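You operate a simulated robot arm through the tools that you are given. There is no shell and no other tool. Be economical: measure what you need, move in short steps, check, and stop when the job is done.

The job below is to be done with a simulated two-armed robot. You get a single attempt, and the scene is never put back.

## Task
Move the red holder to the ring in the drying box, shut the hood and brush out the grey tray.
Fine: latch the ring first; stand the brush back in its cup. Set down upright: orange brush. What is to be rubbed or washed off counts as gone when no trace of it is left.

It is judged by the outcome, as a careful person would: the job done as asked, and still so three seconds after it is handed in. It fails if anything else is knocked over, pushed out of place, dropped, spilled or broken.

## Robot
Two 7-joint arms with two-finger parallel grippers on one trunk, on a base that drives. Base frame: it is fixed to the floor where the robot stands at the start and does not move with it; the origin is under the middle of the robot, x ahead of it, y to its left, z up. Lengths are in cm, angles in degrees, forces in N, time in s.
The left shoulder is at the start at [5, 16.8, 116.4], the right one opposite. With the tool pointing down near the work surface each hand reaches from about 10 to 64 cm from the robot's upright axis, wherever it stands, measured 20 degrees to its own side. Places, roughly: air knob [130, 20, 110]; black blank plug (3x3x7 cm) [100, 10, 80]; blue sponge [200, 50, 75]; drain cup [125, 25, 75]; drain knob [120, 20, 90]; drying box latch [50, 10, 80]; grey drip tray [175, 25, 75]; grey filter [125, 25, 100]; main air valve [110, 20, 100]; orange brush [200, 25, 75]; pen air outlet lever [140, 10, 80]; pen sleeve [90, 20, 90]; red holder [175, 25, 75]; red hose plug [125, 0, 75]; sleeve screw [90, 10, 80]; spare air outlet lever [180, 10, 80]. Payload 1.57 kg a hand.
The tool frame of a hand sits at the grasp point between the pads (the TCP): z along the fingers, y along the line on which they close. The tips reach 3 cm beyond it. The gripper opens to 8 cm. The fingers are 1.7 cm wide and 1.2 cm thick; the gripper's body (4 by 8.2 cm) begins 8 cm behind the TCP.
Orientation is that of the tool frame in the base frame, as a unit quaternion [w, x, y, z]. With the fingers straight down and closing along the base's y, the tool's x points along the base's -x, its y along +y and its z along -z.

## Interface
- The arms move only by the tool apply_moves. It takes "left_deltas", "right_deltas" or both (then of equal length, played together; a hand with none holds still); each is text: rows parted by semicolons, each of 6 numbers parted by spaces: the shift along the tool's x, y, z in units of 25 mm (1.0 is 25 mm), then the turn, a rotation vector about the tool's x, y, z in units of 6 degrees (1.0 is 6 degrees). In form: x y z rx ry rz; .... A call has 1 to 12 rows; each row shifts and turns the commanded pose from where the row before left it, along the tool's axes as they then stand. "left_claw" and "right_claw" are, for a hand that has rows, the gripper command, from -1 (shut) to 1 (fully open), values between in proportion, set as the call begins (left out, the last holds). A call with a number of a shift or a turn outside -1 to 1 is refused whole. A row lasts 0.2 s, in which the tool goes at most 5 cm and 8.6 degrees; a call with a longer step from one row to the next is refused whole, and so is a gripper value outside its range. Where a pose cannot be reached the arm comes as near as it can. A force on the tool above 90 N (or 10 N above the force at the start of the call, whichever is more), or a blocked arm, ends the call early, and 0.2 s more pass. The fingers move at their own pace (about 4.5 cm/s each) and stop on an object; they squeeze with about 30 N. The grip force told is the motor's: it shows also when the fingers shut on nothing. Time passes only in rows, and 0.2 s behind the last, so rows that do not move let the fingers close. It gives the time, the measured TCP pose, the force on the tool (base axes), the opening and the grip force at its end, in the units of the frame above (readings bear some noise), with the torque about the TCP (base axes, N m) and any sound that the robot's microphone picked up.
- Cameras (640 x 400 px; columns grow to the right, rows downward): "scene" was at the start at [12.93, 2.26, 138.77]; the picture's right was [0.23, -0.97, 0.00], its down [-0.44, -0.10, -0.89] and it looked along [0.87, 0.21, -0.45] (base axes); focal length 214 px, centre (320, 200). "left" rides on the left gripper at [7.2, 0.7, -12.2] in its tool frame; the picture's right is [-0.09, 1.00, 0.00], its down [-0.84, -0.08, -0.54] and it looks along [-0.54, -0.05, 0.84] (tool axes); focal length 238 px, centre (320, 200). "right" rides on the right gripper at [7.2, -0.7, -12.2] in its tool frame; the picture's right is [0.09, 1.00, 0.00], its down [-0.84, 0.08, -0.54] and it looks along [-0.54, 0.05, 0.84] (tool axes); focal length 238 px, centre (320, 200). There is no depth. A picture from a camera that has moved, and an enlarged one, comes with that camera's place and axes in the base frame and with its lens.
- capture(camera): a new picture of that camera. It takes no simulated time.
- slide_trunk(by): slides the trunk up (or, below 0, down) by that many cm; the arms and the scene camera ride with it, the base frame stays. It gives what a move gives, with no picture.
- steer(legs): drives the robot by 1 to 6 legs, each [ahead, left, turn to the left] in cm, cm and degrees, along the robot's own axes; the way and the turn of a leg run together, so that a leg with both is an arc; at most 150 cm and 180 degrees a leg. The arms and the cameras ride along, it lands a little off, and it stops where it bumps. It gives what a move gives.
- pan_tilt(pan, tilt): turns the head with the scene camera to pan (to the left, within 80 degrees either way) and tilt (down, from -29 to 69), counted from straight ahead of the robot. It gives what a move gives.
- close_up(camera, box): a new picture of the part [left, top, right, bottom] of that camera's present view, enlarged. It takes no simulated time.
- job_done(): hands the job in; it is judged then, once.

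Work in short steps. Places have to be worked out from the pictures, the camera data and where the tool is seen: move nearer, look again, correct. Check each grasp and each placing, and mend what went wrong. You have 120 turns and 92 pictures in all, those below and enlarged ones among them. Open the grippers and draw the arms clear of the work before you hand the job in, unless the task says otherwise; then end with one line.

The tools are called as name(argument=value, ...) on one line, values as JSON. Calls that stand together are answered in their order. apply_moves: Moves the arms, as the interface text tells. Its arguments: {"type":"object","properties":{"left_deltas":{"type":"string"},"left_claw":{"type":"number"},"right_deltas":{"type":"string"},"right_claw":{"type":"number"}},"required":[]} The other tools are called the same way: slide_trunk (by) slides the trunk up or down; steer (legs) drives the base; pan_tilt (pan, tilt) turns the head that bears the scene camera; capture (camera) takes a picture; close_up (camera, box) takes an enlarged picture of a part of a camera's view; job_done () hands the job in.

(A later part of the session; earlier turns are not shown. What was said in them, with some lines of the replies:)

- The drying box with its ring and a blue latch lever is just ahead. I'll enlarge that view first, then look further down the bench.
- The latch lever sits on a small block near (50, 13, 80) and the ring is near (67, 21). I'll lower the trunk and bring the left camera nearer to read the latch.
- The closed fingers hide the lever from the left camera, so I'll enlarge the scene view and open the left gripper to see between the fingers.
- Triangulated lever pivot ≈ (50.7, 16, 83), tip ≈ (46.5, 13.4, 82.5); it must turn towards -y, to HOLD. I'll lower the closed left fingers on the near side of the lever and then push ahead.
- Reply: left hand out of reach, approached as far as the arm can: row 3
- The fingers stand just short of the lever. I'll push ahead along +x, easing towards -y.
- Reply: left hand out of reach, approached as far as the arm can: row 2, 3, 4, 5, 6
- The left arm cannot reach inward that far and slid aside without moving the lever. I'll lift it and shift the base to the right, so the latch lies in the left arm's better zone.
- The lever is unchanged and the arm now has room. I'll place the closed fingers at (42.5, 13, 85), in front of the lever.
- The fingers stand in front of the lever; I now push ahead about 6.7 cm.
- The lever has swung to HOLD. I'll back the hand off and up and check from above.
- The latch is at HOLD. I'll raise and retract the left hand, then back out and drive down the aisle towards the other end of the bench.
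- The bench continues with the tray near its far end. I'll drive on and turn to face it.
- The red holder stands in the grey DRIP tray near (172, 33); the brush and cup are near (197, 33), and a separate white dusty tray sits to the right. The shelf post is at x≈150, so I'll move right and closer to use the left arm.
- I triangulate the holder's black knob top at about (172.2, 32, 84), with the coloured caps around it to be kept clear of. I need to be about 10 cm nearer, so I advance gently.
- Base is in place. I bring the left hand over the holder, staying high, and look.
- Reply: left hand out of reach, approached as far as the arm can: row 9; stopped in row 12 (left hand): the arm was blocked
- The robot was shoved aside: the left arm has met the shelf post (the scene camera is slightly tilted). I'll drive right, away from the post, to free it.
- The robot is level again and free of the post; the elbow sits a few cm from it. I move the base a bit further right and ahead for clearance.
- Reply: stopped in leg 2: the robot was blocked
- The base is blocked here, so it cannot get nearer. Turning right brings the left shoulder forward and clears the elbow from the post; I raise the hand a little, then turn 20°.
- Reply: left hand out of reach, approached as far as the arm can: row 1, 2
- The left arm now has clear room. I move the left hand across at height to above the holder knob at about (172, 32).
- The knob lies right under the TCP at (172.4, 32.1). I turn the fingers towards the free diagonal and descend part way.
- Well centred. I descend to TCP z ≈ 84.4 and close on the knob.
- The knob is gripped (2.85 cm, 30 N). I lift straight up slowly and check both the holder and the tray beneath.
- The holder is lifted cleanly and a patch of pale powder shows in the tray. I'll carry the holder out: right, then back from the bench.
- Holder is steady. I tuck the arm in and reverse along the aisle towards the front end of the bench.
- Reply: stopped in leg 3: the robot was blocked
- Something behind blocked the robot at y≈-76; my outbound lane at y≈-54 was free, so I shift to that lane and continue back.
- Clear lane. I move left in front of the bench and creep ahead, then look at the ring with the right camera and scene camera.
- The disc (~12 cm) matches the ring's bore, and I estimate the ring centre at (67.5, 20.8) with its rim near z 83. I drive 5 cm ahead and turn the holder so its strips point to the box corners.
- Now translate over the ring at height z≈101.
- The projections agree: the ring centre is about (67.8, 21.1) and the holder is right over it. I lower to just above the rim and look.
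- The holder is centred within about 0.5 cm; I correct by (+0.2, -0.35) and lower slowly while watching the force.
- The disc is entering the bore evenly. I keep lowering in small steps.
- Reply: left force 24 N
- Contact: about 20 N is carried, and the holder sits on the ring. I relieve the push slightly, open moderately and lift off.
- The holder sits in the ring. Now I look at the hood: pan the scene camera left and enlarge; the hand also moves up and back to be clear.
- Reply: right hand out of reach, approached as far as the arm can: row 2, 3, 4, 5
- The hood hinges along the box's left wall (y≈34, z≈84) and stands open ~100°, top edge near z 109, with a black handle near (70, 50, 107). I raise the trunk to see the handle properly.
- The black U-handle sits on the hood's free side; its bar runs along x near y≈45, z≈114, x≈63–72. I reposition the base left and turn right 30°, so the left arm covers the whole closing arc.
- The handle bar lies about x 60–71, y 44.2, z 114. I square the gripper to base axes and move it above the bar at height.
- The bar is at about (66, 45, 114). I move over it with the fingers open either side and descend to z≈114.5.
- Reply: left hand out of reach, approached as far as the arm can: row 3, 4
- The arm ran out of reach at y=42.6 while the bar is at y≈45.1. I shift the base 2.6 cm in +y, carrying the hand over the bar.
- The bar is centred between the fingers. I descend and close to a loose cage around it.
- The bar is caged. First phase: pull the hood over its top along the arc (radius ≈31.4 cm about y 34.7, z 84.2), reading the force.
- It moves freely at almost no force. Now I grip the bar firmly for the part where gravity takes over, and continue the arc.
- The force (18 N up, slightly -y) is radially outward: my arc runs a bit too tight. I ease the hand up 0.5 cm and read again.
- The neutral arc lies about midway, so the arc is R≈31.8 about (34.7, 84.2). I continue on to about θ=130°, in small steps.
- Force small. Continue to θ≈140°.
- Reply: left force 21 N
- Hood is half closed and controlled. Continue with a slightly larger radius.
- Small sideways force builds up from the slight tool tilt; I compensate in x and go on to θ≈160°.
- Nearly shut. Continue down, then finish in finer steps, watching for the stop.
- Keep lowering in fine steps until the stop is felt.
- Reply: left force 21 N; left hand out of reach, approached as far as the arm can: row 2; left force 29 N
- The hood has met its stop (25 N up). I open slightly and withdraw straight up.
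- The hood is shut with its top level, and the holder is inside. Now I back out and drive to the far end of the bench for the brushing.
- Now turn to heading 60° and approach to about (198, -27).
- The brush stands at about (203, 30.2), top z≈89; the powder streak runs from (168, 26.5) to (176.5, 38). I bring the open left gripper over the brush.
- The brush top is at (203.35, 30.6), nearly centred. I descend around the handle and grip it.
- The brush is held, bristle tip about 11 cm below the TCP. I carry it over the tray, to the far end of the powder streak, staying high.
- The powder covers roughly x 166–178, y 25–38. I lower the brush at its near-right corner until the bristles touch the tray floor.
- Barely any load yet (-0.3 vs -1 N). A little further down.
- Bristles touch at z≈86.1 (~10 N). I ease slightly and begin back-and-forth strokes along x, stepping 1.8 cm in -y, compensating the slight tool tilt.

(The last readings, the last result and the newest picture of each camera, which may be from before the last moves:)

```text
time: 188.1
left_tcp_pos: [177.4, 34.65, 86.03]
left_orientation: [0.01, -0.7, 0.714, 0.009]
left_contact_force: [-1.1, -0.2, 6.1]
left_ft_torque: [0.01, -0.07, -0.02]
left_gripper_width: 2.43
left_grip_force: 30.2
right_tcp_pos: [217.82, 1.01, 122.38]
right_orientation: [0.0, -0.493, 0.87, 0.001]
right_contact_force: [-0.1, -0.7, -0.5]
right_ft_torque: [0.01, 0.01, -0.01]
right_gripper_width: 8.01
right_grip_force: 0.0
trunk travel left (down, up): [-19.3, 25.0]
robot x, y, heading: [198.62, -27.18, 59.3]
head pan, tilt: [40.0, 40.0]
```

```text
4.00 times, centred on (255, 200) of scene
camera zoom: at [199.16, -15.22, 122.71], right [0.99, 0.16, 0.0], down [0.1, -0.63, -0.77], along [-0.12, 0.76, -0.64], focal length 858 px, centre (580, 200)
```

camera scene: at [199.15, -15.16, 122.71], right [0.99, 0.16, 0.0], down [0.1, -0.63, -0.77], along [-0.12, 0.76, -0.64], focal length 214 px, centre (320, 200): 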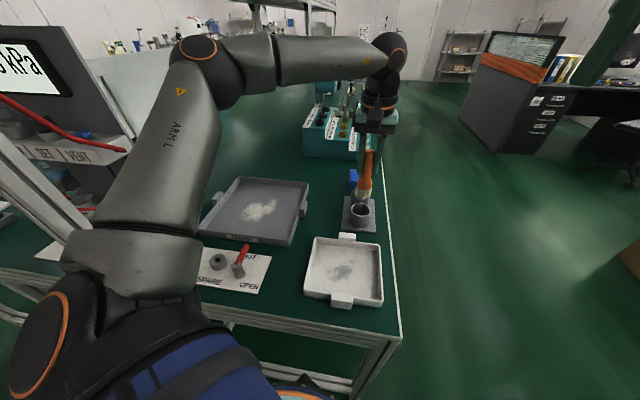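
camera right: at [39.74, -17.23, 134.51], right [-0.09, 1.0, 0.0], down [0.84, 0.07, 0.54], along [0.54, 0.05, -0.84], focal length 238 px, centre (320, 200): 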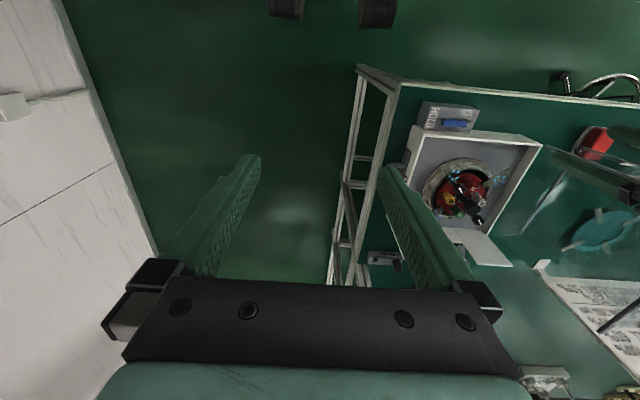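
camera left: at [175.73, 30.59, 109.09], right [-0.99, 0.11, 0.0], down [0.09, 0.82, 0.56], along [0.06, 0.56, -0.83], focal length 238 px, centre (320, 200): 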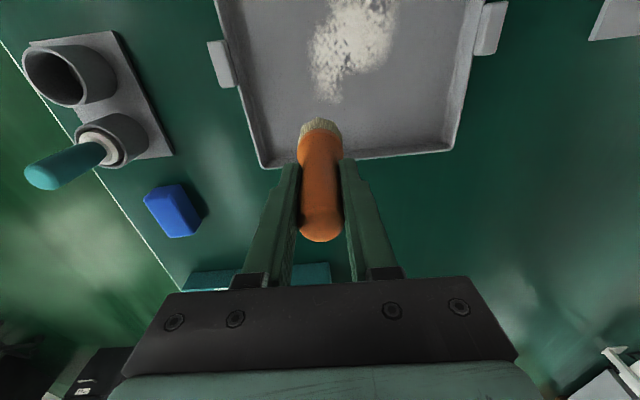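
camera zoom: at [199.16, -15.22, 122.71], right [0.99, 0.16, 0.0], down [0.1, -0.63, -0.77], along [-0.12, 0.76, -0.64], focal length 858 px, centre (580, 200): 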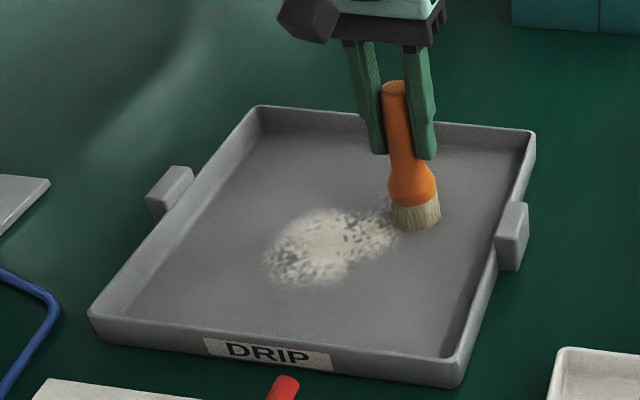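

The brush takes the powder where it passes. Continue the strokes.

apply_moves(left_deltas="0 1 0 0 0 0;0 1 0 0 0 0;0 1 0 0 0 0;0 1 0 0 0 0;0 1 0 0 0 0;0.6 0 -0.016 0 0 0;0 -1 0 0 0 0;0 -1 0 0 0 0;0 -1 0 0 0 0;0 -1 0 0 0 0;0 -1 0 0 0 0;0.6 0 -0.016 0 0 0")

apply_moves(left_deltas="0 1 0 0 0 0;0 1 0 0 0 0;0 1 0 0 0 0;0 1 0 0 0 0;0 1 0 0 0 0;0.6 0 -0.016 0 0 0;0 -1 0 0 0 0;0 -1 0 0 0 0;0 -1 0 0 0 0;0 -1 0 0 0 0;0 -1 0 0 0 0;0.6 0 -0.016 0 0 0")

apply_moves(left_deltas="0 1 0 0 0 0;0 1 0 0 0 0;0 1 0 0 0 0;0 1 0 0 0 0;0 1 0 0 0 0;0.6 0 -0.016 0 0 0;0 -1 0 0 0 0;0 -1 0 0 0 0;0 -1 0 0 0 0;0 -1 0 0 0 0;0 -1 0 0 0 0;0.6 0 -0.016 0 0 0")

close_up(camera="scene", box=[190, 150, 320, 250])

```text
time: 190.7
left_tcp_pos: [177.37, 31.78, 85.99]
left_orientation: [0.009, -0.7, 0.714, 0.01]
left_contact_force: [-1.0, -0.1, 4.3]
left_ft_torque: [0.04, -0.02, -0.01]
left_gripper_width: 2.42
left_grip_force: 29.8
right_tcp_pos: [217.82, 1.01, 122.39]
right_orientation: [0.001, -0.493, 0.87, 0.002]
right_contact_force: [0.2, 0.4, -0.2]
right_ft_torque: [0.01, 0.0, -0.02]
right_gripper_width: 8.01
right_grip_force: 0.1
trunk travel left (down, up): [-19.3, 25.0]
robot x, y, heading: [198.13, -26.93, 59.3]
head pan, tilt: [40.0, 40.0]
```

```text
time: 193.3
left_tcp_pos: [177.14, 28.75, 86.04]
left_orientation: [0.009, -0.7, 0.714, 0.01]
left_contact_force: [0.9, -0.3, -1.1]
left_ft_torque: [0.0, 0.03, 0.02]
left_gripper_width: 2.46
left_grip_force: 30.0
right_tcp_pos: [217.74, 1.04, 122.35]
right_orientation: [0.0, -0.493, 0.87, 0.0]
right_contact_force: [0.0, 0.9, -0.1]
right_ft_torque: [0.0, 0.0, -0.02]
right_gripper_width: 8.0
right_grip_force: 0.1
trunk travel left (down, up): [-19.3, 25.0]
robot x, y, heading: [198.5, -27.02, 59.2]
head pan, tilt: [40.0, 40.0]
```

```text
time: 194.3
left_tcp_pos: [172.62, 31.06, 86.91]
left_orientation: [0.03, -0.671, 0.74, 0.002]
left_contact_force: [-6.5, -4.0, 2.7]
left_ft_torque: [0.39, -0.6, -0.02]
left_gripper_width: 2.47
left_grip_force: 29.9
right_tcp_pos: [219.85, -0.25, 122.63]
right_orientation: [-0.001, -0.469, 0.883, 0.005]
right_contact_force: [1.0, -1.7, 0.3]
right_ft_torque: [0.15, -0.02, -0.02]
right_gripper_width: 8.0
right_grip_force: 0.1
trunk travel left (down, up): [-19.3, 25.0]
robot x, y, heading: [198.85, -26.74, 55.9]
head pan, tilt: [40.0, 40.0]
stopped in row 5 (left hand): the force on the tool passed its limit at 96 N (the readings are from after the stop); the commanded pose is now the measured one
```

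```text
4.00 times, centred on (255, 200) of scene
camera zoom: at [200.25, -15.31, 122.83], right [0.99, 0.11, 0.0], down [0.06, -0.64, -0.77], along [-0.08, 0.77, -0.64], focal length 858 px, centre (580, 200)
```

zoom: 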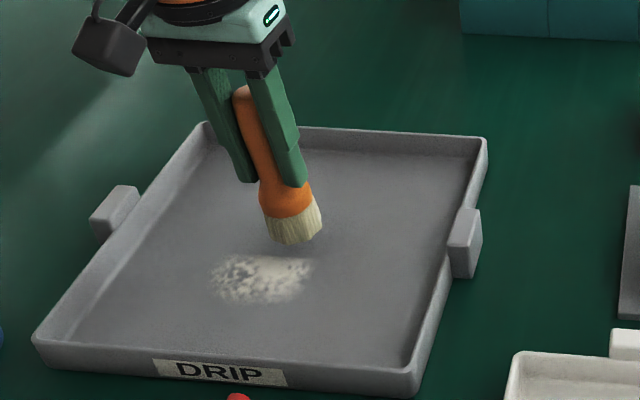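

An arm part (likely the elbow) met the shelf post while the hand drew in, and the call stopped. I lift the brush and shift the base away, to the right.

apply_moves(left_deltas="0 -0.3 -0.6 0 0 0;0 -0.3 -0.8 0 0 0;0 0 -0.8 0 0 0;0 0 -0.5 0 0 0;0 0 0 0 0 0")

steer(legs=[[4, -7, 0]])

capture(camera="left")

capture(camera="scene")

```text
time: 195.5
left_tcp_pos: [173.63, 30.78, 93.16]
left_orientation: [0.03, -0.672, 0.74, -0.004]
left_contact_force: [-0.6, -0.4, -1.3]
left_ft_torque: [0.02, 0.0, 0.02]
left_gripper_width: 2.43
left_grip_force: 30.4
right_tcp_pos: [219.38, 0.27, 122.4]
right_orientation: [0.001, -0.47, 0.883, 0.0]
right_contact_force: [-0.2, -0.8, 0.5]
right_ft_torque: [-0.02, -0.02, -0.01]
right_gripper_width: 8.0
right_grip_force: 0.2
trunk travel left (down, up): [-19.3, 25.0]
robot x, y, heading: [198.43, -27.17, 56.1]
head pan, tilt: [40.0, 40.0]
```

```text
time: 196.8
left_tcp_pos: [181.47, 30.0, 93.05]
left_orientation: [0.03, -0.672, 0.74, -0.002]
left_contact_force: [1.0, 0.0, -0.9]
left_ft_torque: [0.03, 0.06, 0.01]
left_gripper_width: 2.42
left_grip_force: 30.3
right_tcp_pos: [227.35, -0.31, 122.46]
right_orientation: [0.001, -0.47, 0.883, 0.0]
right_contact_force: [-0.7, 0.0, 0.1]
right_ft_torque: [0.0, -0.02, 0.01]
right_gripper_width: 8.0
right_grip_force: 0.1
trunk travel left (down, up): [-19.3, 25.0]
robot x, y, heading: [206.5, -27.65, 56.1]
head pan, tilt: [40.0, 40.0]
```

```text
10 pictures are left
camera left: at [179.62, 22.68, 104.98], right [-0.98, 0.19, -0.04], down [0.13, 0.81, 0.58], along [0.14, 0.56, -0.81], focal length 238 px, centre (320, 200)
```

left: 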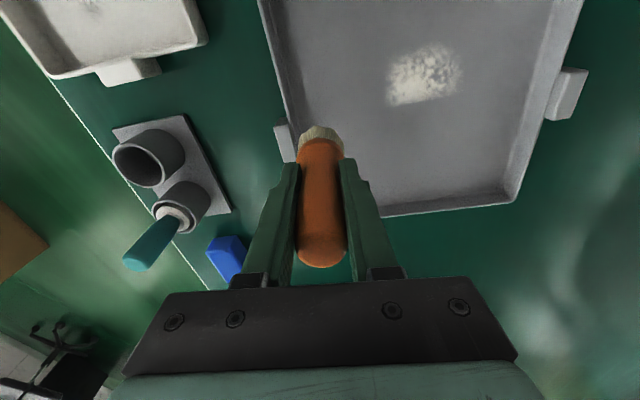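

```text
9 pictures are left
camera scene: at [207.78, -15.54, 122.71], right [0.99, 0.11, 0.0], down [0.07, -0.64, -0.77], along [-0.08, 0.76, -0.64], focal length 214 px, centre (320, 200)
```

scene: 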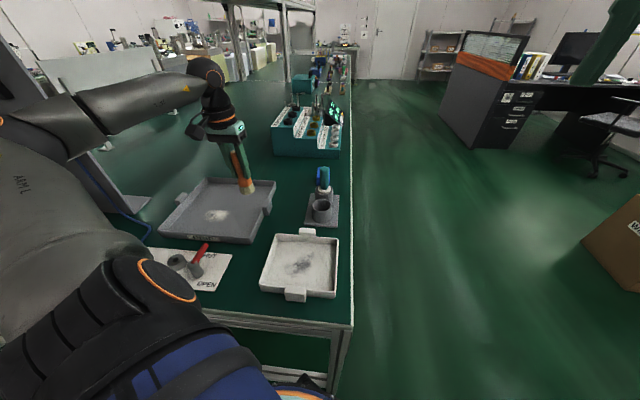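

The base is clear of the post. The remaining powder covers about x 166–175, y 25–31; the brush has slid up in the grip by ~1.7 cm and the hand tilted, so I level it, move above the patch and lower carefully.

apply_moves(left_deltas="0 0.6 0 -0.23 0.07 0;0 0.6 0 -0.22 0.07 0;0.03 0.6 0 0 0 0;0 0.6 0 0 0 0;0 0 0.8 0 0 0;0 0 0.8 0 0 0;0 0 0.8 0 0 0;0 0 0.4 0 0 0;0 0 0 0 0 0")

apply_moves(left_deltas="0 0 0.1 0 0 0;0 0 0.1 0 0 0;0 0 0 0 0 0")

```text
time: 198.8
left_tcp_pos: [175.52, 30.83, 86.05]
left_orientation: [0.008, -0.673, 0.739, 0.009]
left_contact_force: [0.3, -0.8, -0.2]
left_ft_torque: [0.01, 0.0, 0.0]
left_gripper_width: 2.45
left_grip_force: 29.7
right_tcp_pos: [227.27, -0.28, 122.44]
right_orientation: [0.001, -0.47, 0.882, 0.0]
right_contact_force: [0.3, 0.7, 0.1]
right_ft_torque: [0.0, 0.0, -0.01]
right_gripper_width: 7.98
right_grip_force: 0.1
trunk travel left (down, up): [-19.3, 25.0]
robot x, y, heading: [206.38, -27.59, 56.2]
head pan, tilt: [40.0, 40.0]
```

```text
time: 199.6
left_tcp_pos: [175.49, 30.9, 85.56]
left_orientation: [0.009, -0.672, 0.741, 0.009]
left_contact_force: [-0.3, 0.6, -1.4]
left_ft_torque: [0.02, 0.0, 0.0]
left_gripper_width: 2.47
left_grip_force: 30.0
right_tcp_pos: [227.2, -0.18, 122.35]
right_orientation: [0.001, -0.471, 0.882, 0.001]
right_contact_force: [-0.5, 0.7, 0.4]
right_ft_torque: [0.03, 0.01, 0.0]
right_gripper_width: 7.99
right_grip_force: 0.1
trunk travel left (down, up): [-19.3, 25.0]
robot x, y, heading: [206.78, -27.48, 56.2]
head pan, tilt: [40.0, 40.0]
```

No contact yet, consistent with the slid brush. Lower further in fine steps.

apply_moves(left_deltas="0 0 0.1 0 0 0;0 0 0.1 0 0 0;0 0 0 0 0 0")

apply_moves(left_deltas="0 0 0.1 0 0 0;0 0 0.08 0 0 0;0 0 0 0 0 0")

```text
time: 200.4
left_tcp_pos: [175.43, 30.79, 85.06]
left_orientation: [0.009, -0.673, 0.739, 0.009]
left_contact_force: [-0.6, -0.8, -0.5]
left_ft_torque: [0.03, 0.02, 0.0]
left_gripper_width: 2.46
left_grip_force: 29.6
right_tcp_pos: [227.27, -0.24, 122.36]
right_orientation: [0.001, -0.47, 0.883, 0.0]
right_contact_force: [-0.5, -1.2, -0.2]
right_ft_torque: [0.01, -0.01, 0.03]
right_gripper_width: 8.0
right_grip_force: 0.1
trunk travel left (down, up): [-19.3, 25.0]
robot x, y, heading: [206.22, -27.55, 56.5]
head pan, tilt: [40.0, 40.0]
```

```text
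time: 201.2
left_tcp_pos: [175.47, 30.88, 84.53]
left_orientation: [0.009, -0.673, 0.74, 0.009]
left_contact_force: [0.0, -0.1, -0.6]
left_ft_torque: [0.0, 0.05, 0.01]
left_gripper_width: 2.47
left_grip_force: 30.1
right_tcp_pos: [227.25, -0.37, 122.35]
right_orientation: [0.0, -0.47, 0.883, 0.0]
right_contact_force: [0.5, 0.0, 0.4]
right_ft_torque: [0.0, -0.02, -0.03]
right_gripper_width: 8.01
right_grip_force: 0.0
trunk travel left (down, up): [-19.3, 25.0]
robot x, y, heading: [206.63, -27.44, 56.2]
head pan, tilt: [40.0, 40.0]
```

apply_moves(left_deltas="0 0 0.08 0 0 0;0 0 0 0 0 0")

apply_moves(left_deltas="0 0 0.08 0 0 0;0 0 0 0 0 0")

apply_moves(left_deltas="0 0 0.06 0 0 0;0 0 0 0 0 0")

```text
time: 201.8
left_tcp_pos: [175.41, 30.91, 84.45]
left_orientation: [0.01, -0.673, 0.739, 0.011]
left_contact_force: [0.0, 0.5, 6.1]
left_ft_torque: [-0.1, -0.03, 0.04]
left_gripper_width: 2.49
left_grip_force: 29.6
right_tcp_pos: [227.4, -0.46, 122.41]
right_orientation: [0.0, -0.47, 0.882, 0.002]
right_contact_force: [-0.7, 0.4, 0.9]
right_ft_torque: [0.0, -0.02, 0.03]
right_gripper_width: 8.01
right_grip_force: 0.0
trunk travel left (down, up): [-19.3, 25.0]
robot x, y, heading: [206.17, -27.2, 56.2]
head pan, tilt: [40.0, 40.0]
```

```text
time: 202.4
left_tcp_pos: [175.51, 30.82, 84.49]
left_orientation: [0.01, -0.673, 0.739, 0.011]
left_contact_force: [-2.3, 1.7, 18.5]
left_ft_torque: [-0.1, 0.11, 0.02]
left_gripper_width: 2.47
left_grip_force: 30.5
right_tcp_pos: [227.32, -0.44, 122.38]
right_orientation: [0.0, -0.47, 0.883, 0.002]
right_contact_force: [-0.6, -0.4, 0.3]
right_ft_torque: [-0.02, -0.01, 0.01]
right_gripper_width: 8.01
right_grip_force: 0.1
trunk travel left (down, up): [-19.3, 25.0]
robot x, y, heading: [206.75, -27.45, 56.1]
head pan, tilt: [40.0, 40.0]
```

```text
time: 203.0
left_tcp_pos: [175.43, 30.72, 84.43]
left_orientation: [0.011, -0.673, 0.739, 0.013]
left_contact_force: [-2.8, 2.5, 28.4]
left_ft_torque: [-0.03, 0.1, 0.02]
left_gripper_width: 2.47
left_grip_force: 30.3
right_tcp_pos: [227.37, -0.65, 122.44]
right_orientation: [0.001, -0.47, 0.883, 0.002]
right_contact_force: [-0.3, -0.2, -0.6]
right_ft_torque: [0.02, -0.02, 0.01]
right_gripper_width: 8.02
right_grip_force: 0.0
trunk travel left (down, up): [-19.3, 25.0]
robot x, y, heading: [206.17, -27.64, 56.2]
head pan, tilt: [40.0, 40.0]
```

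Contact at z≈84.45. I ease off to about 8 N and sweep the remaining patch.

apply_moves(left_deltas="0 0 -0.13 0 0 0;0.093 0.955 0 0 0 0;0.093 0.955 0 0 0 0;0.093 0.955 0 0 0 0;0.093 0.955 0 0 0 0;0.6 -0.058 -0.016 0 0 0;-0.093 -0.955 0 0 0 0;-0.093 -0.955 0 0 0 0;-0.093 -0.955 0 0 0 0;-0.093 -0.955 0 0 0 0;0.6 -0.058 -0.016 0 0 0")

apply_moves(left_deltas="0.093 0.955 0 0 0 0;0.093 0.955 0 0 0 0;0.093 0.955 0 0 0 0;0.093 0.955 0 0 0 0;0.6 -0.058 -0.016 0 0 0;-0.093 -0.955 0 0 0 0;-0.093 -0.955 0 0 0 0;-0.093 -0.955 0 0 0 0;-0.093 -0.955 0 0 0 0;0.6 -0.058 -0.016 0 0 0")

```text
time: 205.4
left_tcp_pos: [177.49, 27.64, 84.49]
left_orientation: [0.011, -0.672, 0.74, 0.01]
left_contact_force: [1.2, 3.8, 20.5]
left_ft_torque: [0.18, -0.11, 0.0]
left_gripper_width: 2.47
left_grip_force: 30.3
left hand out of reach, approached as far as the arm can: row 5
right_tcp_pos: [227.47, -0.38, 122.34]
right_orientation: [0.0, -0.469, 0.883, 0.002]
right_contact_force: [1.1, 0.7, 0.3]
right_ft_torque: [0.01, -0.02, 0.0]
right_gripper_width: 8.01
right_grip_force: 0.1
trunk travel left (down, up): [-19.3, 25.0]
robot x, y, heading: [206.14, -27.5, 56.1]
head pan, tilt: [40.0, 40.0]
```

```text
time: 207.6
left_tcp_pos: [177.48, 24.35, 84.54]
left_orientation: [0.011, -0.672, 0.74, 0.01]
left_contact_force: [0.8, 4.1, 17.7]
left_ft_torque: [0.15, -0.07, -0.06]
left_gripper_width: 2.45
left_grip_force: 29.6
right_tcp_pos: [227.41, -0.41, 122.4]
right_orientation: [0.0, -0.469, 0.883, 0.001]
right_contact_force: [-0.6, 0.5, 0.5]
right_ft_torque: [0.03, 0.03, 0.01]
right_gripper_width: 8.0
right_grip_force: 0.1
trunk travel left (down, up): [-19.3, 25.0]
robot x, y, heading: [206.21, -27.4, 56.1]
head pan, tilt: [40.0, 40.0]
```

close_up(camera="scene", box=[150, 150, 290, 260])

```text
3.64 times, centred on (220, 205) of scene
camera zoom: at [207.84, -15.64, 122.72], right [0.99, 0.11, 0.0], down [0.07, -0.64, -0.77], along [-0.08, 0.76, -0.64], focal length 780 px, centre (684, 182)
```

zoom: 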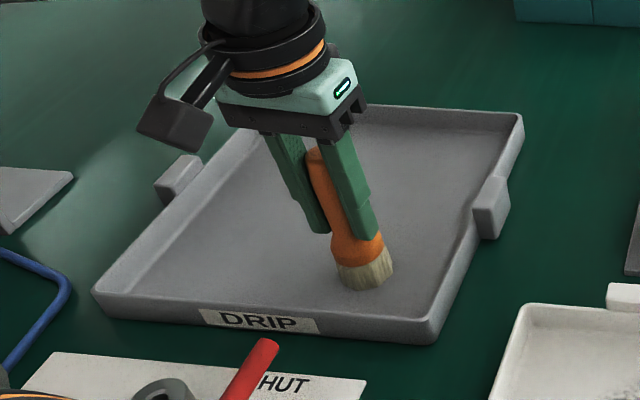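

The tray looks clean where visible. I lift the brush clear and inspect the tray from the hand camera.

apply_moves(left_deltas="0 0 -0.6 0 0 0;0 0 -0.9 0 0 0;0 0 -0.9 0 0 0;0 0 -0.9 0 0 0;-0.5 0 -0.9 0 0 0;-0.5 0 -0.9 0 0 0;0 0 0 0 0 0")

close_up(camera="scene", box=[160, 165, 280, 250])

capture(camera="left")

```text
time: 209.2
left_tcp_pos: [177.51, 26.76, 97.16]
left_orientation: [0.008, -0.673, 0.74, 0.009]
left_contact_force: [0.5, -0.3, -0.8]
left_ft_torque: [0.0, -0.03, 0.03]
left_gripper_width: 2.46
left_grip_force: 29.7
right_tcp_pos: [227.34, -0.48, 122.42]
right_orientation: [0.001, -0.47, 0.883, 0.0]
right_contact_force: [0.6, 0.3, -0.3]
right_ft_torque: [0.01, 0.0, -0.02]
right_gripper_width: 8.0
right_grip_force: 0.1
trunk travel left (down, up): [-19.3, 25.0]
robot x, y, heading: [206.6, -27.44, 56.1]
head pan, tilt: [40.0, 40.0]
```

```text
4.71 times, centred on (220, 208) of scene
camera zoom: at [207.75, -15.54, 122.71], right [0.99, 0.11, 0.0], down [0.07, -0.64, -0.77], along [-0.08, 0.76, -0.64], focal length 1009 px, centre (791, 165)
```

zoom: 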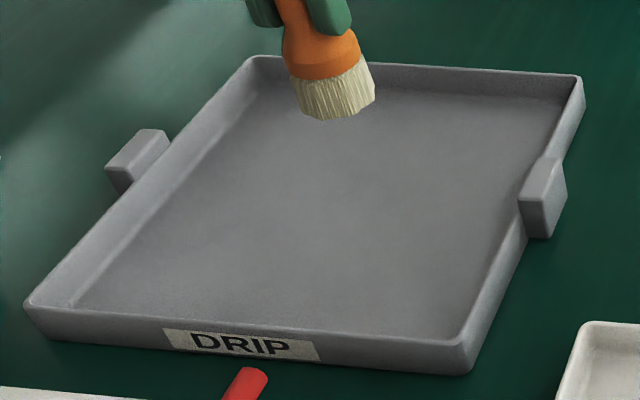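

```text
6 pictures are left
camera left: at [176.22, 19.25, 109.13], right [-0.98, 0.19, 0.0], down [0.16, 0.81, 0.56], along [0.1, 0.55, -0.83], focal length 238 px, centre (320, 200)
```

left: 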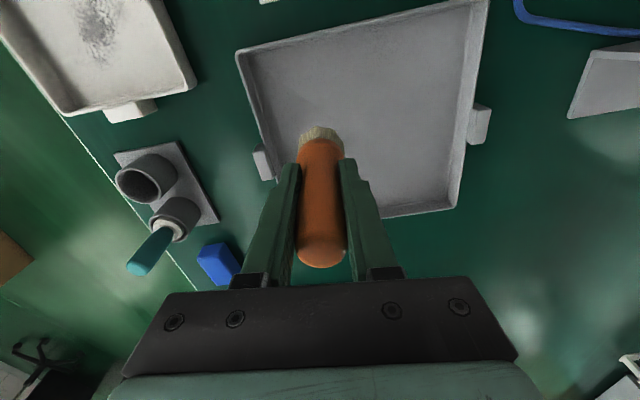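

The tray is clean in both views. Now I carry the brush back to above its cup at (203.2, 30.6).

apply_moves(left_deltas="-0.222 -0.918 0 0 0 0;-0.222 -0.918 0 0 0 0;-0.222 -0.918 0 0 0 0;-0.222 -0.918 0 0 0 0;-0.222 -0.918 0 0 0 0;-0.222 -0.918 0 0 0 0;-0.222 -0.918 0 0 0 0;-0.222 -0.918 0 0 0 0;-0.222 -0.918 0 0 0 0;-0.222 -0.918 0 0 0 0;-0.222 -0.918 0 0 0 0;0 0 0 0 0 0")

capture(camera="left")

close_up(camera="scene", box=[280, 140, 370, 240])

```text
time: 211.8
left_tcp_pos: [203.1, 30.32, 97.19]
left_orientation: [0.008, -0.673, 0.74, 0.009]
left_contact_force: [0.6, 0.3, -0.6]
left_ft_torque: [0.01, -0.01, -0.01]
left_gripper_width: 2.47
left_grip_force: 30.1
right_tcp_pos: [227.22, -0.33, 122.32]
right_orientation: [0.001, -0.471, 0.882, 0.0]
right_contact_force: [0.3, 0.0, -0.4]
right_ft_torque: [0.02, 0.03, 0.03]
right_gripper_width: 7.99
right_grip_force: 0.0
trunk travel left (down, up): [-19.3, 25.0]
robot x, y, heading: [206.19, -27.54, 56.1]
head pan, tilt: [40.0, 40.0]
```

```text
5 pictures are left
camera left: at [201.91, 23.03, 109.16], right [-0.98, 0.19, 0.0], down [0.16, 0.81, 0.56], along [0.1, 0.55, -0.83], focal length 238 px, centre (320, 200)
```

left: 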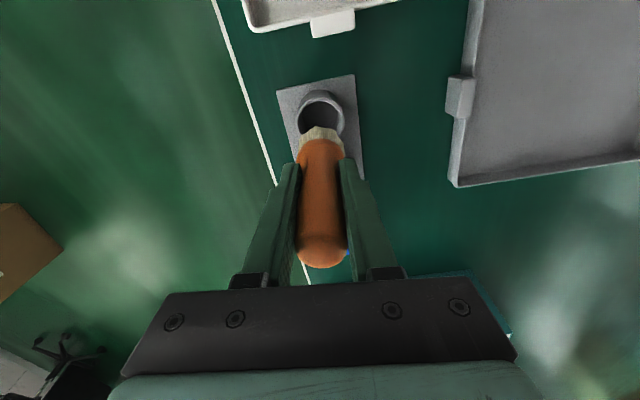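

```text
4.00 times, centred on (325, 190) of scene
camera zoom: at [207.75, -15.54, 122.71], right [0.99, 0.11, 0.0], down [0.07, -0.64, -0.77], along [-0.08, 0.76, -0.64], focal length 858 px, centre (300, 240)
```

zoom: 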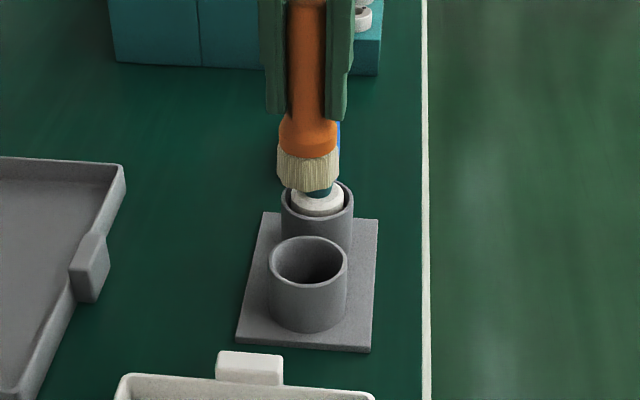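

The brush is in line with the cup in x. I lower until the bristles are just above the rim and check.

apply_moves(left_deltas="0 0 0.7 0 0 0;0 0 0.7 0 0 0;0 0 0.6 0 0 0;0 0 0 0 0 0")

close_up(camera="scene", box=[280, 140, 370, 240])

```text
time: 212.8
left_tcp_pos: [203.13, 30.5, 92.19]
left_orientation: [0.009, -0.673, 0.74, 0.009]
left_contact_force: [-0.9, -0.9, -1.2]
left_ft_torque: [-0.02, 0.01, 0.0]
left_gripper_width: 2.47
left_grip_force: 30.1
right_tcp_pos: [227.24, -0.35, 122.39]
right_orientation: [0.001, -0.471, 0.882, 0.0]
right_contact_force: [-0.4, -1.1, -0.7]
right_ft_torque: [0.02, -0.04, 0.0]
right_gripper_width: 7.99
right_grip_force: 0.0
trunk travel left (down, up): [-19.3, 25.0]
robot x, y, heading: [206.38, -27.39, 56.1]
head pan, tilt: [40.0, 40.0]
```

```text
4.00 times, centred on (325, 190) of scene
camera zoom: at [207.75, -15.54, 122.71], right [0.99, 0.11, 0.0], down [0.07, -0.64, -0.77], along [-0.08, 0.76, -0.64], focal length 858 px, centre (300, 240)
```

zoom: 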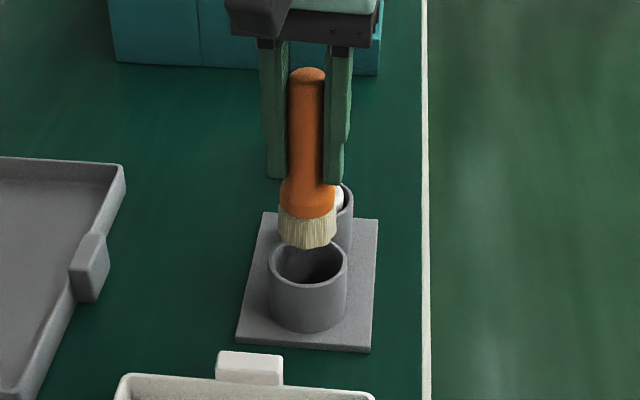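

Columns match and the depth is right within a few mm. I nudge +0.15 cm in y and lower into the cup, watching the force.

apply_moves(left_deltas="-0.06 0 0.4 0 0 0;0 0 0.4 0 0 0;0 0 0.4 0 0 0;0 0 0.3 0 0 0;0 0 0.2 0 0 0;0 0 0 0 0 0")

close_up(camera="scene", box=[280, 140, 370, 240])

```text
time: 214.2
left_tcp_pos: [203.21, 30.79, 87.88]
left_orientation: [0.009, -0.673, 0.739, 0.009]
left_contact_force: [0.6, 0.5, 0.6]
left_ft_torque: [0.02, 0.0, 0.0]
left_gripper_width: 2.45
left_grip_force: 30.1
right_tcp_pos: [227.42, -0.39, 122.37]
right_orientation: [0.001, -0.47, 0.883, 0.001]
right_contact_force: [0.4, -0.2, -0.4]
right_ft_torque: [-0.02, 0.0, -0.04]
right_gripper_width: 8.01
right_grip_force: 0.1
trunk travel left (down, up): [-19.3, 25.0]
robot x, y, heading: [206.18, -27.46, 56.0]
head pan, tilt: [40.0, 40.0]
```

```text
4.00 times, centred on (325, 190) of scene
camera zoom: at [207.75, -15.54, 122.71], right [0.99, 0.11, 0.0], down [0.07, -0.64, -0.77], along [-0.08, 0.76, -0.64], focal length 858 px, centre (300, 240)
```

zoom: 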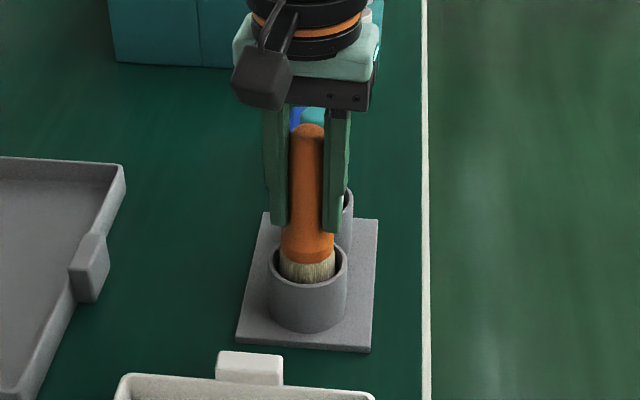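

The bristles are inside the cup with no load. I continue down to the seat.

apply_moves(left_deltas="0 0 0.4 0 0 0;0 0 0.4 0 0 0;0 0 0.2 0 0 0;0 0 0 0 0 0")

apply_moves(left_deltas="0 0 0.1 0 0 0;0 0 0.1 0 0 0;0 0 0 0 0 0")

```text
time: 215.2
left_tcp_pos: [203.24, 30.9, 85.57]
left_orientation: [0.009, -0.673, 0.739, 0.01]
left_contact_force: [-0.3, -0.1, -1.0]
left_ft_torque: [0.0, -0.02, -0.01]
left_gripper_width: 2.48
left_grip_force: 29.6
right_tcp_pos: [227.19, -0.39, 122.36]
right_orientation: [0.002, -0.471, 0.882, 0.001]
right_contact_force: [-0.1, 0.0, 0.6]
right_ft_torque: [0.0, -0.02, 0.02]
right_gripper_width: 7.99
right_grip_force: 0.1
trunk travel left (down, up): [-19.3, 25.0]
robot x, y, heading: [206.33, -27.87, 56.2]
head pan, tilt: [40.0, 40.0]
```

```text
time: 216.0
left_tcp_pos: [203.11, 31.0, 85.02]
left_orientation: [0.008, -0.673, 0.739, 0.009]
left_contact_force: [-1.0, -2.0, -0.7]
left_ft_torque: [-0.1, 0.02, 0.03]
left_gripper_width: 2.44
left_grip_force: 29.6
right_tcp_pos: [227.34, -0.35, 122.4]
right_orientation: [0.0, -0.471, 0.882, 0.001]
right_contact_force: [-0.5, 0.3, 0.9]
right_ft_torque: [-0.01, 0.0, 0.0]
right_gripper_width: 7.97
right_grip_force: 0.1
trunk travel left (down, up): [-19.3, 25.0]
robot x, y, heading: [206.59, -27.19, 56.0]
head pan, tilt: [40.0, 40.0]
```

A slight side force of -2 N in y suggests wall contact; I back off 0.15 cm in y and go on in small steps.

apply_moves(left_deltas="0.07 0 0.08 0 0 0;0 0 0.06 0 0 0;0 0 0 0 0 0")

apply_moves(left_deltas="0 0 0.06 0 0 0;0 0 0 0 0 0")

```text
time: 216.8
left_tcp_pos: [203.32, 30.69, 84.8]
left_orientation: [0.01, -0.673, 0.739, 0.011]
left_contact_force: [-1.0, 0.3, 8.9]
left_ft_torque: [-0.14, 0.13, -0.02]
left_gripper_width: 2.46
left_grip_force: 30.2
right_tcp_pos: [227.31, -0.47, 122.4]
right_orientation: [0.0, -0.47, 0.883, 0.001]
right_contact_force: [0.7, -0.3, -0.5]
right_ft_torque: [0.02, -0.01, -0.02]
right_gripper_width: 7.99
right_grip_force: 0.0
trunk travel left (down, up): [-19.3, 25.0]
robot x, y, heading: [206.32, -27.58, 56.2]
head pan, tilt: [40.0, 40.0]
```

```text
time: 217.4
left_tcp_pos: [203.3, 30.63, 84.84]
left_orientation: [0.012, -0.673, 0.74, 0.011]
left_contact_force: [-2.4, -0.2, 21.4]
left_ft_torque: [-0.1, 0.27, -0.01]
left_gripper_width: 2.44
left_grip_force: 30.0
right_tcp_pos: [227.33, -0.58, 122.38]
right_orientation: [0.002, -0.469, 0.883, 0.002]
right_contact_force: [-0.6, 0.2, 1.3]
right_ft_torque: [-0.01, 0.0, 0.0]
right_gripper_width: 7.99
right_grip_force: 0.2
trunk travel left (down, up): [-19.3, 25.0]
robot x, y, heading: [206.5, -27.73, 56.2]
head pan, tilt: [40.0, 40.0]
```

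The brush is seated (z≈84.8). I ease the pressure, release and lift straight up.

apply_moves(left_deltas="0 0 -0.1 0 0 0;0 0 0 0 0 0")

apply_moves(left_deltas="0 0 0 0 0 0;0 0 0 0 0 0;0 0 0 0 0 0;0 0 0 0 0 0", left_claw=0.5)

apply_moves(left_deltas="0 0 -0.5 0 0 0;0 0 -0.7 0 0 0;0 0 -0.9 0 0 0;0 0 -0.9 0 0 0;0 0 -0.9 0 0 0;0 0 -0.9 0 0 0;0 0 -0.9 0 0 0;0 0 -0.9 0 0 0;0 0 0 0 0 0", left_claw=1)

close_up(camera="scene", box=[150, 140, 370, 310])

```text
time: 218.0
left_tcp_pos: [203.26, 30.58, 84.74]
left_orientation: [0.009, -0.672, 0.74, 0.009]
left_contact_force: [0.4, 2.6, 7.0]
left_ft_torque: [0.08, -0.12, 0.02]
left_gripper_width: 2.47
left_grip_force: 29.7
right_tcp_pos: [227.41, -0.31, 122.34]
right_orientation: [0.0, -0.47, 0.882, 0.002]
right_contact_force: [0.0, 0.0, -0.3]
right_ft_torque: [0.0, -0.02, 0.02]
right_gripper_width: 8.01
right_grip_force: 0.1
trunk travel left (down, up): [-19.3, 25.0]
robot x, y, heading: [206.11, -27.31, 56.1]
head pan, tilt: [40.0, 40.0]
```

```text
time: 219.0
left_tcp_pos: [203.18, 30.66, 84.82]
left_orientation: [0.009, -0.673, 0.739, 0.008]
left_contact_force: [-0.1, -1.0, -0.1]
left_ft_torque: [-0.02, -0.01, 0.0]
left_gripper_width: 6.01
left_grip_force: 0.1
right_tcp_pos: [227.14, -0.34, 122.53]
right_orientation: [0.001, -0.47, 0.883, 0.0]
right_contact_force: [0.1, 0.5, -0.4]
right_ft_torque: [-0.02, 0.01, 0.0]
right_gripper_width: 7.99
right_grip_force: 0.1
trunk travel left (down, up): [-19.3, 25.0]
robot x, y, heading: [206.52, -27.7, 56.3]
head pan, tilt: [40.0, 40.0]
```

```text
time: 221.0
left_tcp_pos: [203.12, 30.21, 101.35]
left_orientation: [0.009, -0.673, 0.74, 0.009]
left_contact_force: [0.5, 0.1, 1.1]
left_ft_torque: [0.0, 0.0, -0.02]
left_gripper_width: 8.0
left_grip_force: 0.1
right_tcp_pos: [227.25, -0.34, 122.34]
right_orientation: [0.0, -0.47, 0.883, 0.0]
right_contact_force: [0.4, -0.4, -0.2]
right_ft_torque: [-0.01, -0.01, 0.01]
right_gripper_width: 8.02
right_grip_force: 0.1
trunk travel left (down, up): [-19.3, 25.0]
robot x, y, heading: [206.34, -27.54, 56.3]
head pan, tilt: [40.0, 40.0]
```

```text
2.35 times, centred on (260, 225) of scene
camera zoom: at [207.75, -15.54, 122.71], right [0.99, 0.11, 0.0], down [0.07, -0.64, -0.77], along [-0.08, 0.76, -0.64], focal length 505 px, centre (461, 141)
```

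zoom: 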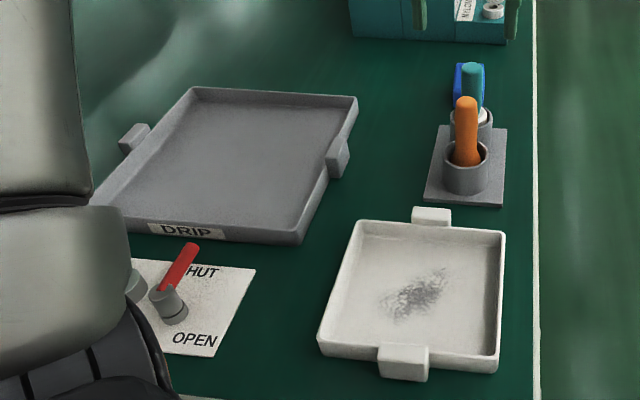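

The tray is clean and the brush stands upright in its cup. I back the robot and arms clear of the bench.

steer(legs=[[-35, 0, 0]])

capture(camera="scene")

```text
time: 223.3
left_tcp_pos: [183.53, 0.94, 101.33]
left_orientation: [0.008, -0.673, 0.74, 0.009]
left_contact_force: [0.2, 1.2, -0.4]
left_ft_torque: [0.03, -0.01, 0.02]
left_gripper_width: 8.01
left_grip_force: 0.1
right_tcp_pos: [207.7, -29.62, 122.37]
right_orientation: [0.001, -0.469, 0.883, 0.0]
right_contact_force: [0.0, 0.4, 0.1]
right_ft_torque: [0.04, -0.02, 0.01]
right_gripper_width: 7.99
right_grip_force: 0.2
trunk travel left (down, up): [-19.3, 25.0]
robot x, y, heading: [186.82, -56.56, 56.2]
head pan, tilt: [40.0, 40.0]
```

```text
0 pictures are left
camera scene: at [188.11, -44.82, 122.71], right [0.99, 0.11, 0.0], down [0.07, -0.64, -0.77], along [-0.08, 0.76, -0.64], focal length 214 px, centre (320, 200)
```

scene: 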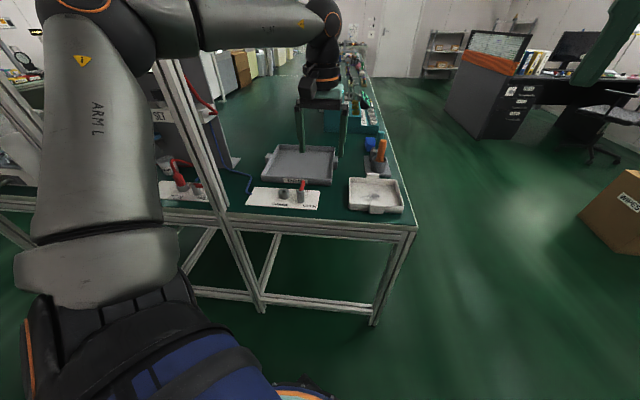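

Everything stands in place and both grippers are open. One more short retreat from the bench edge, then I hand in.

steer(legs=[[-8, 0, 0]])

job_done()

```text
time: 224.3
left_tcp_pos: [178.95, -5.73, 101.38]
left_orientation: [0.01, -0.673, 0.74, 0.009]
left_contact_force: [-0.3, -0.4, -0.2]
left_ft_torque: [0.04, -0.02, 0.02]
left_gripper_width: 7.98
left_grip_force: 0.1
right_tcp_pos: [203.23, -36.34, 122.38]
right_orientation: [0.001, -0.47, 0.883, 0.0]
right_contact_force: [-0.9, 0.0, 0.4]
right_ft_torque: [0.0, -0.04, -0.01]
right_gripper_width: 8.01
right_grip_force: 0.2
trunk travel left (down, up): [-19.3, 25.0]
robot x, y, heading: [182.37, -63.68, 56.3]
head pan, tilt: [40.0, 40.0]
```

```text
The job is handed in.
```

I latched the ring first, set the red holder in it, shut the hood, brushed the grey tray until no powder showed, and stood the orange brush upright in its cup; the left arm met the shelf post twice and the base bumped an unseen obstacle once, but nothing looked knocked over or moved.
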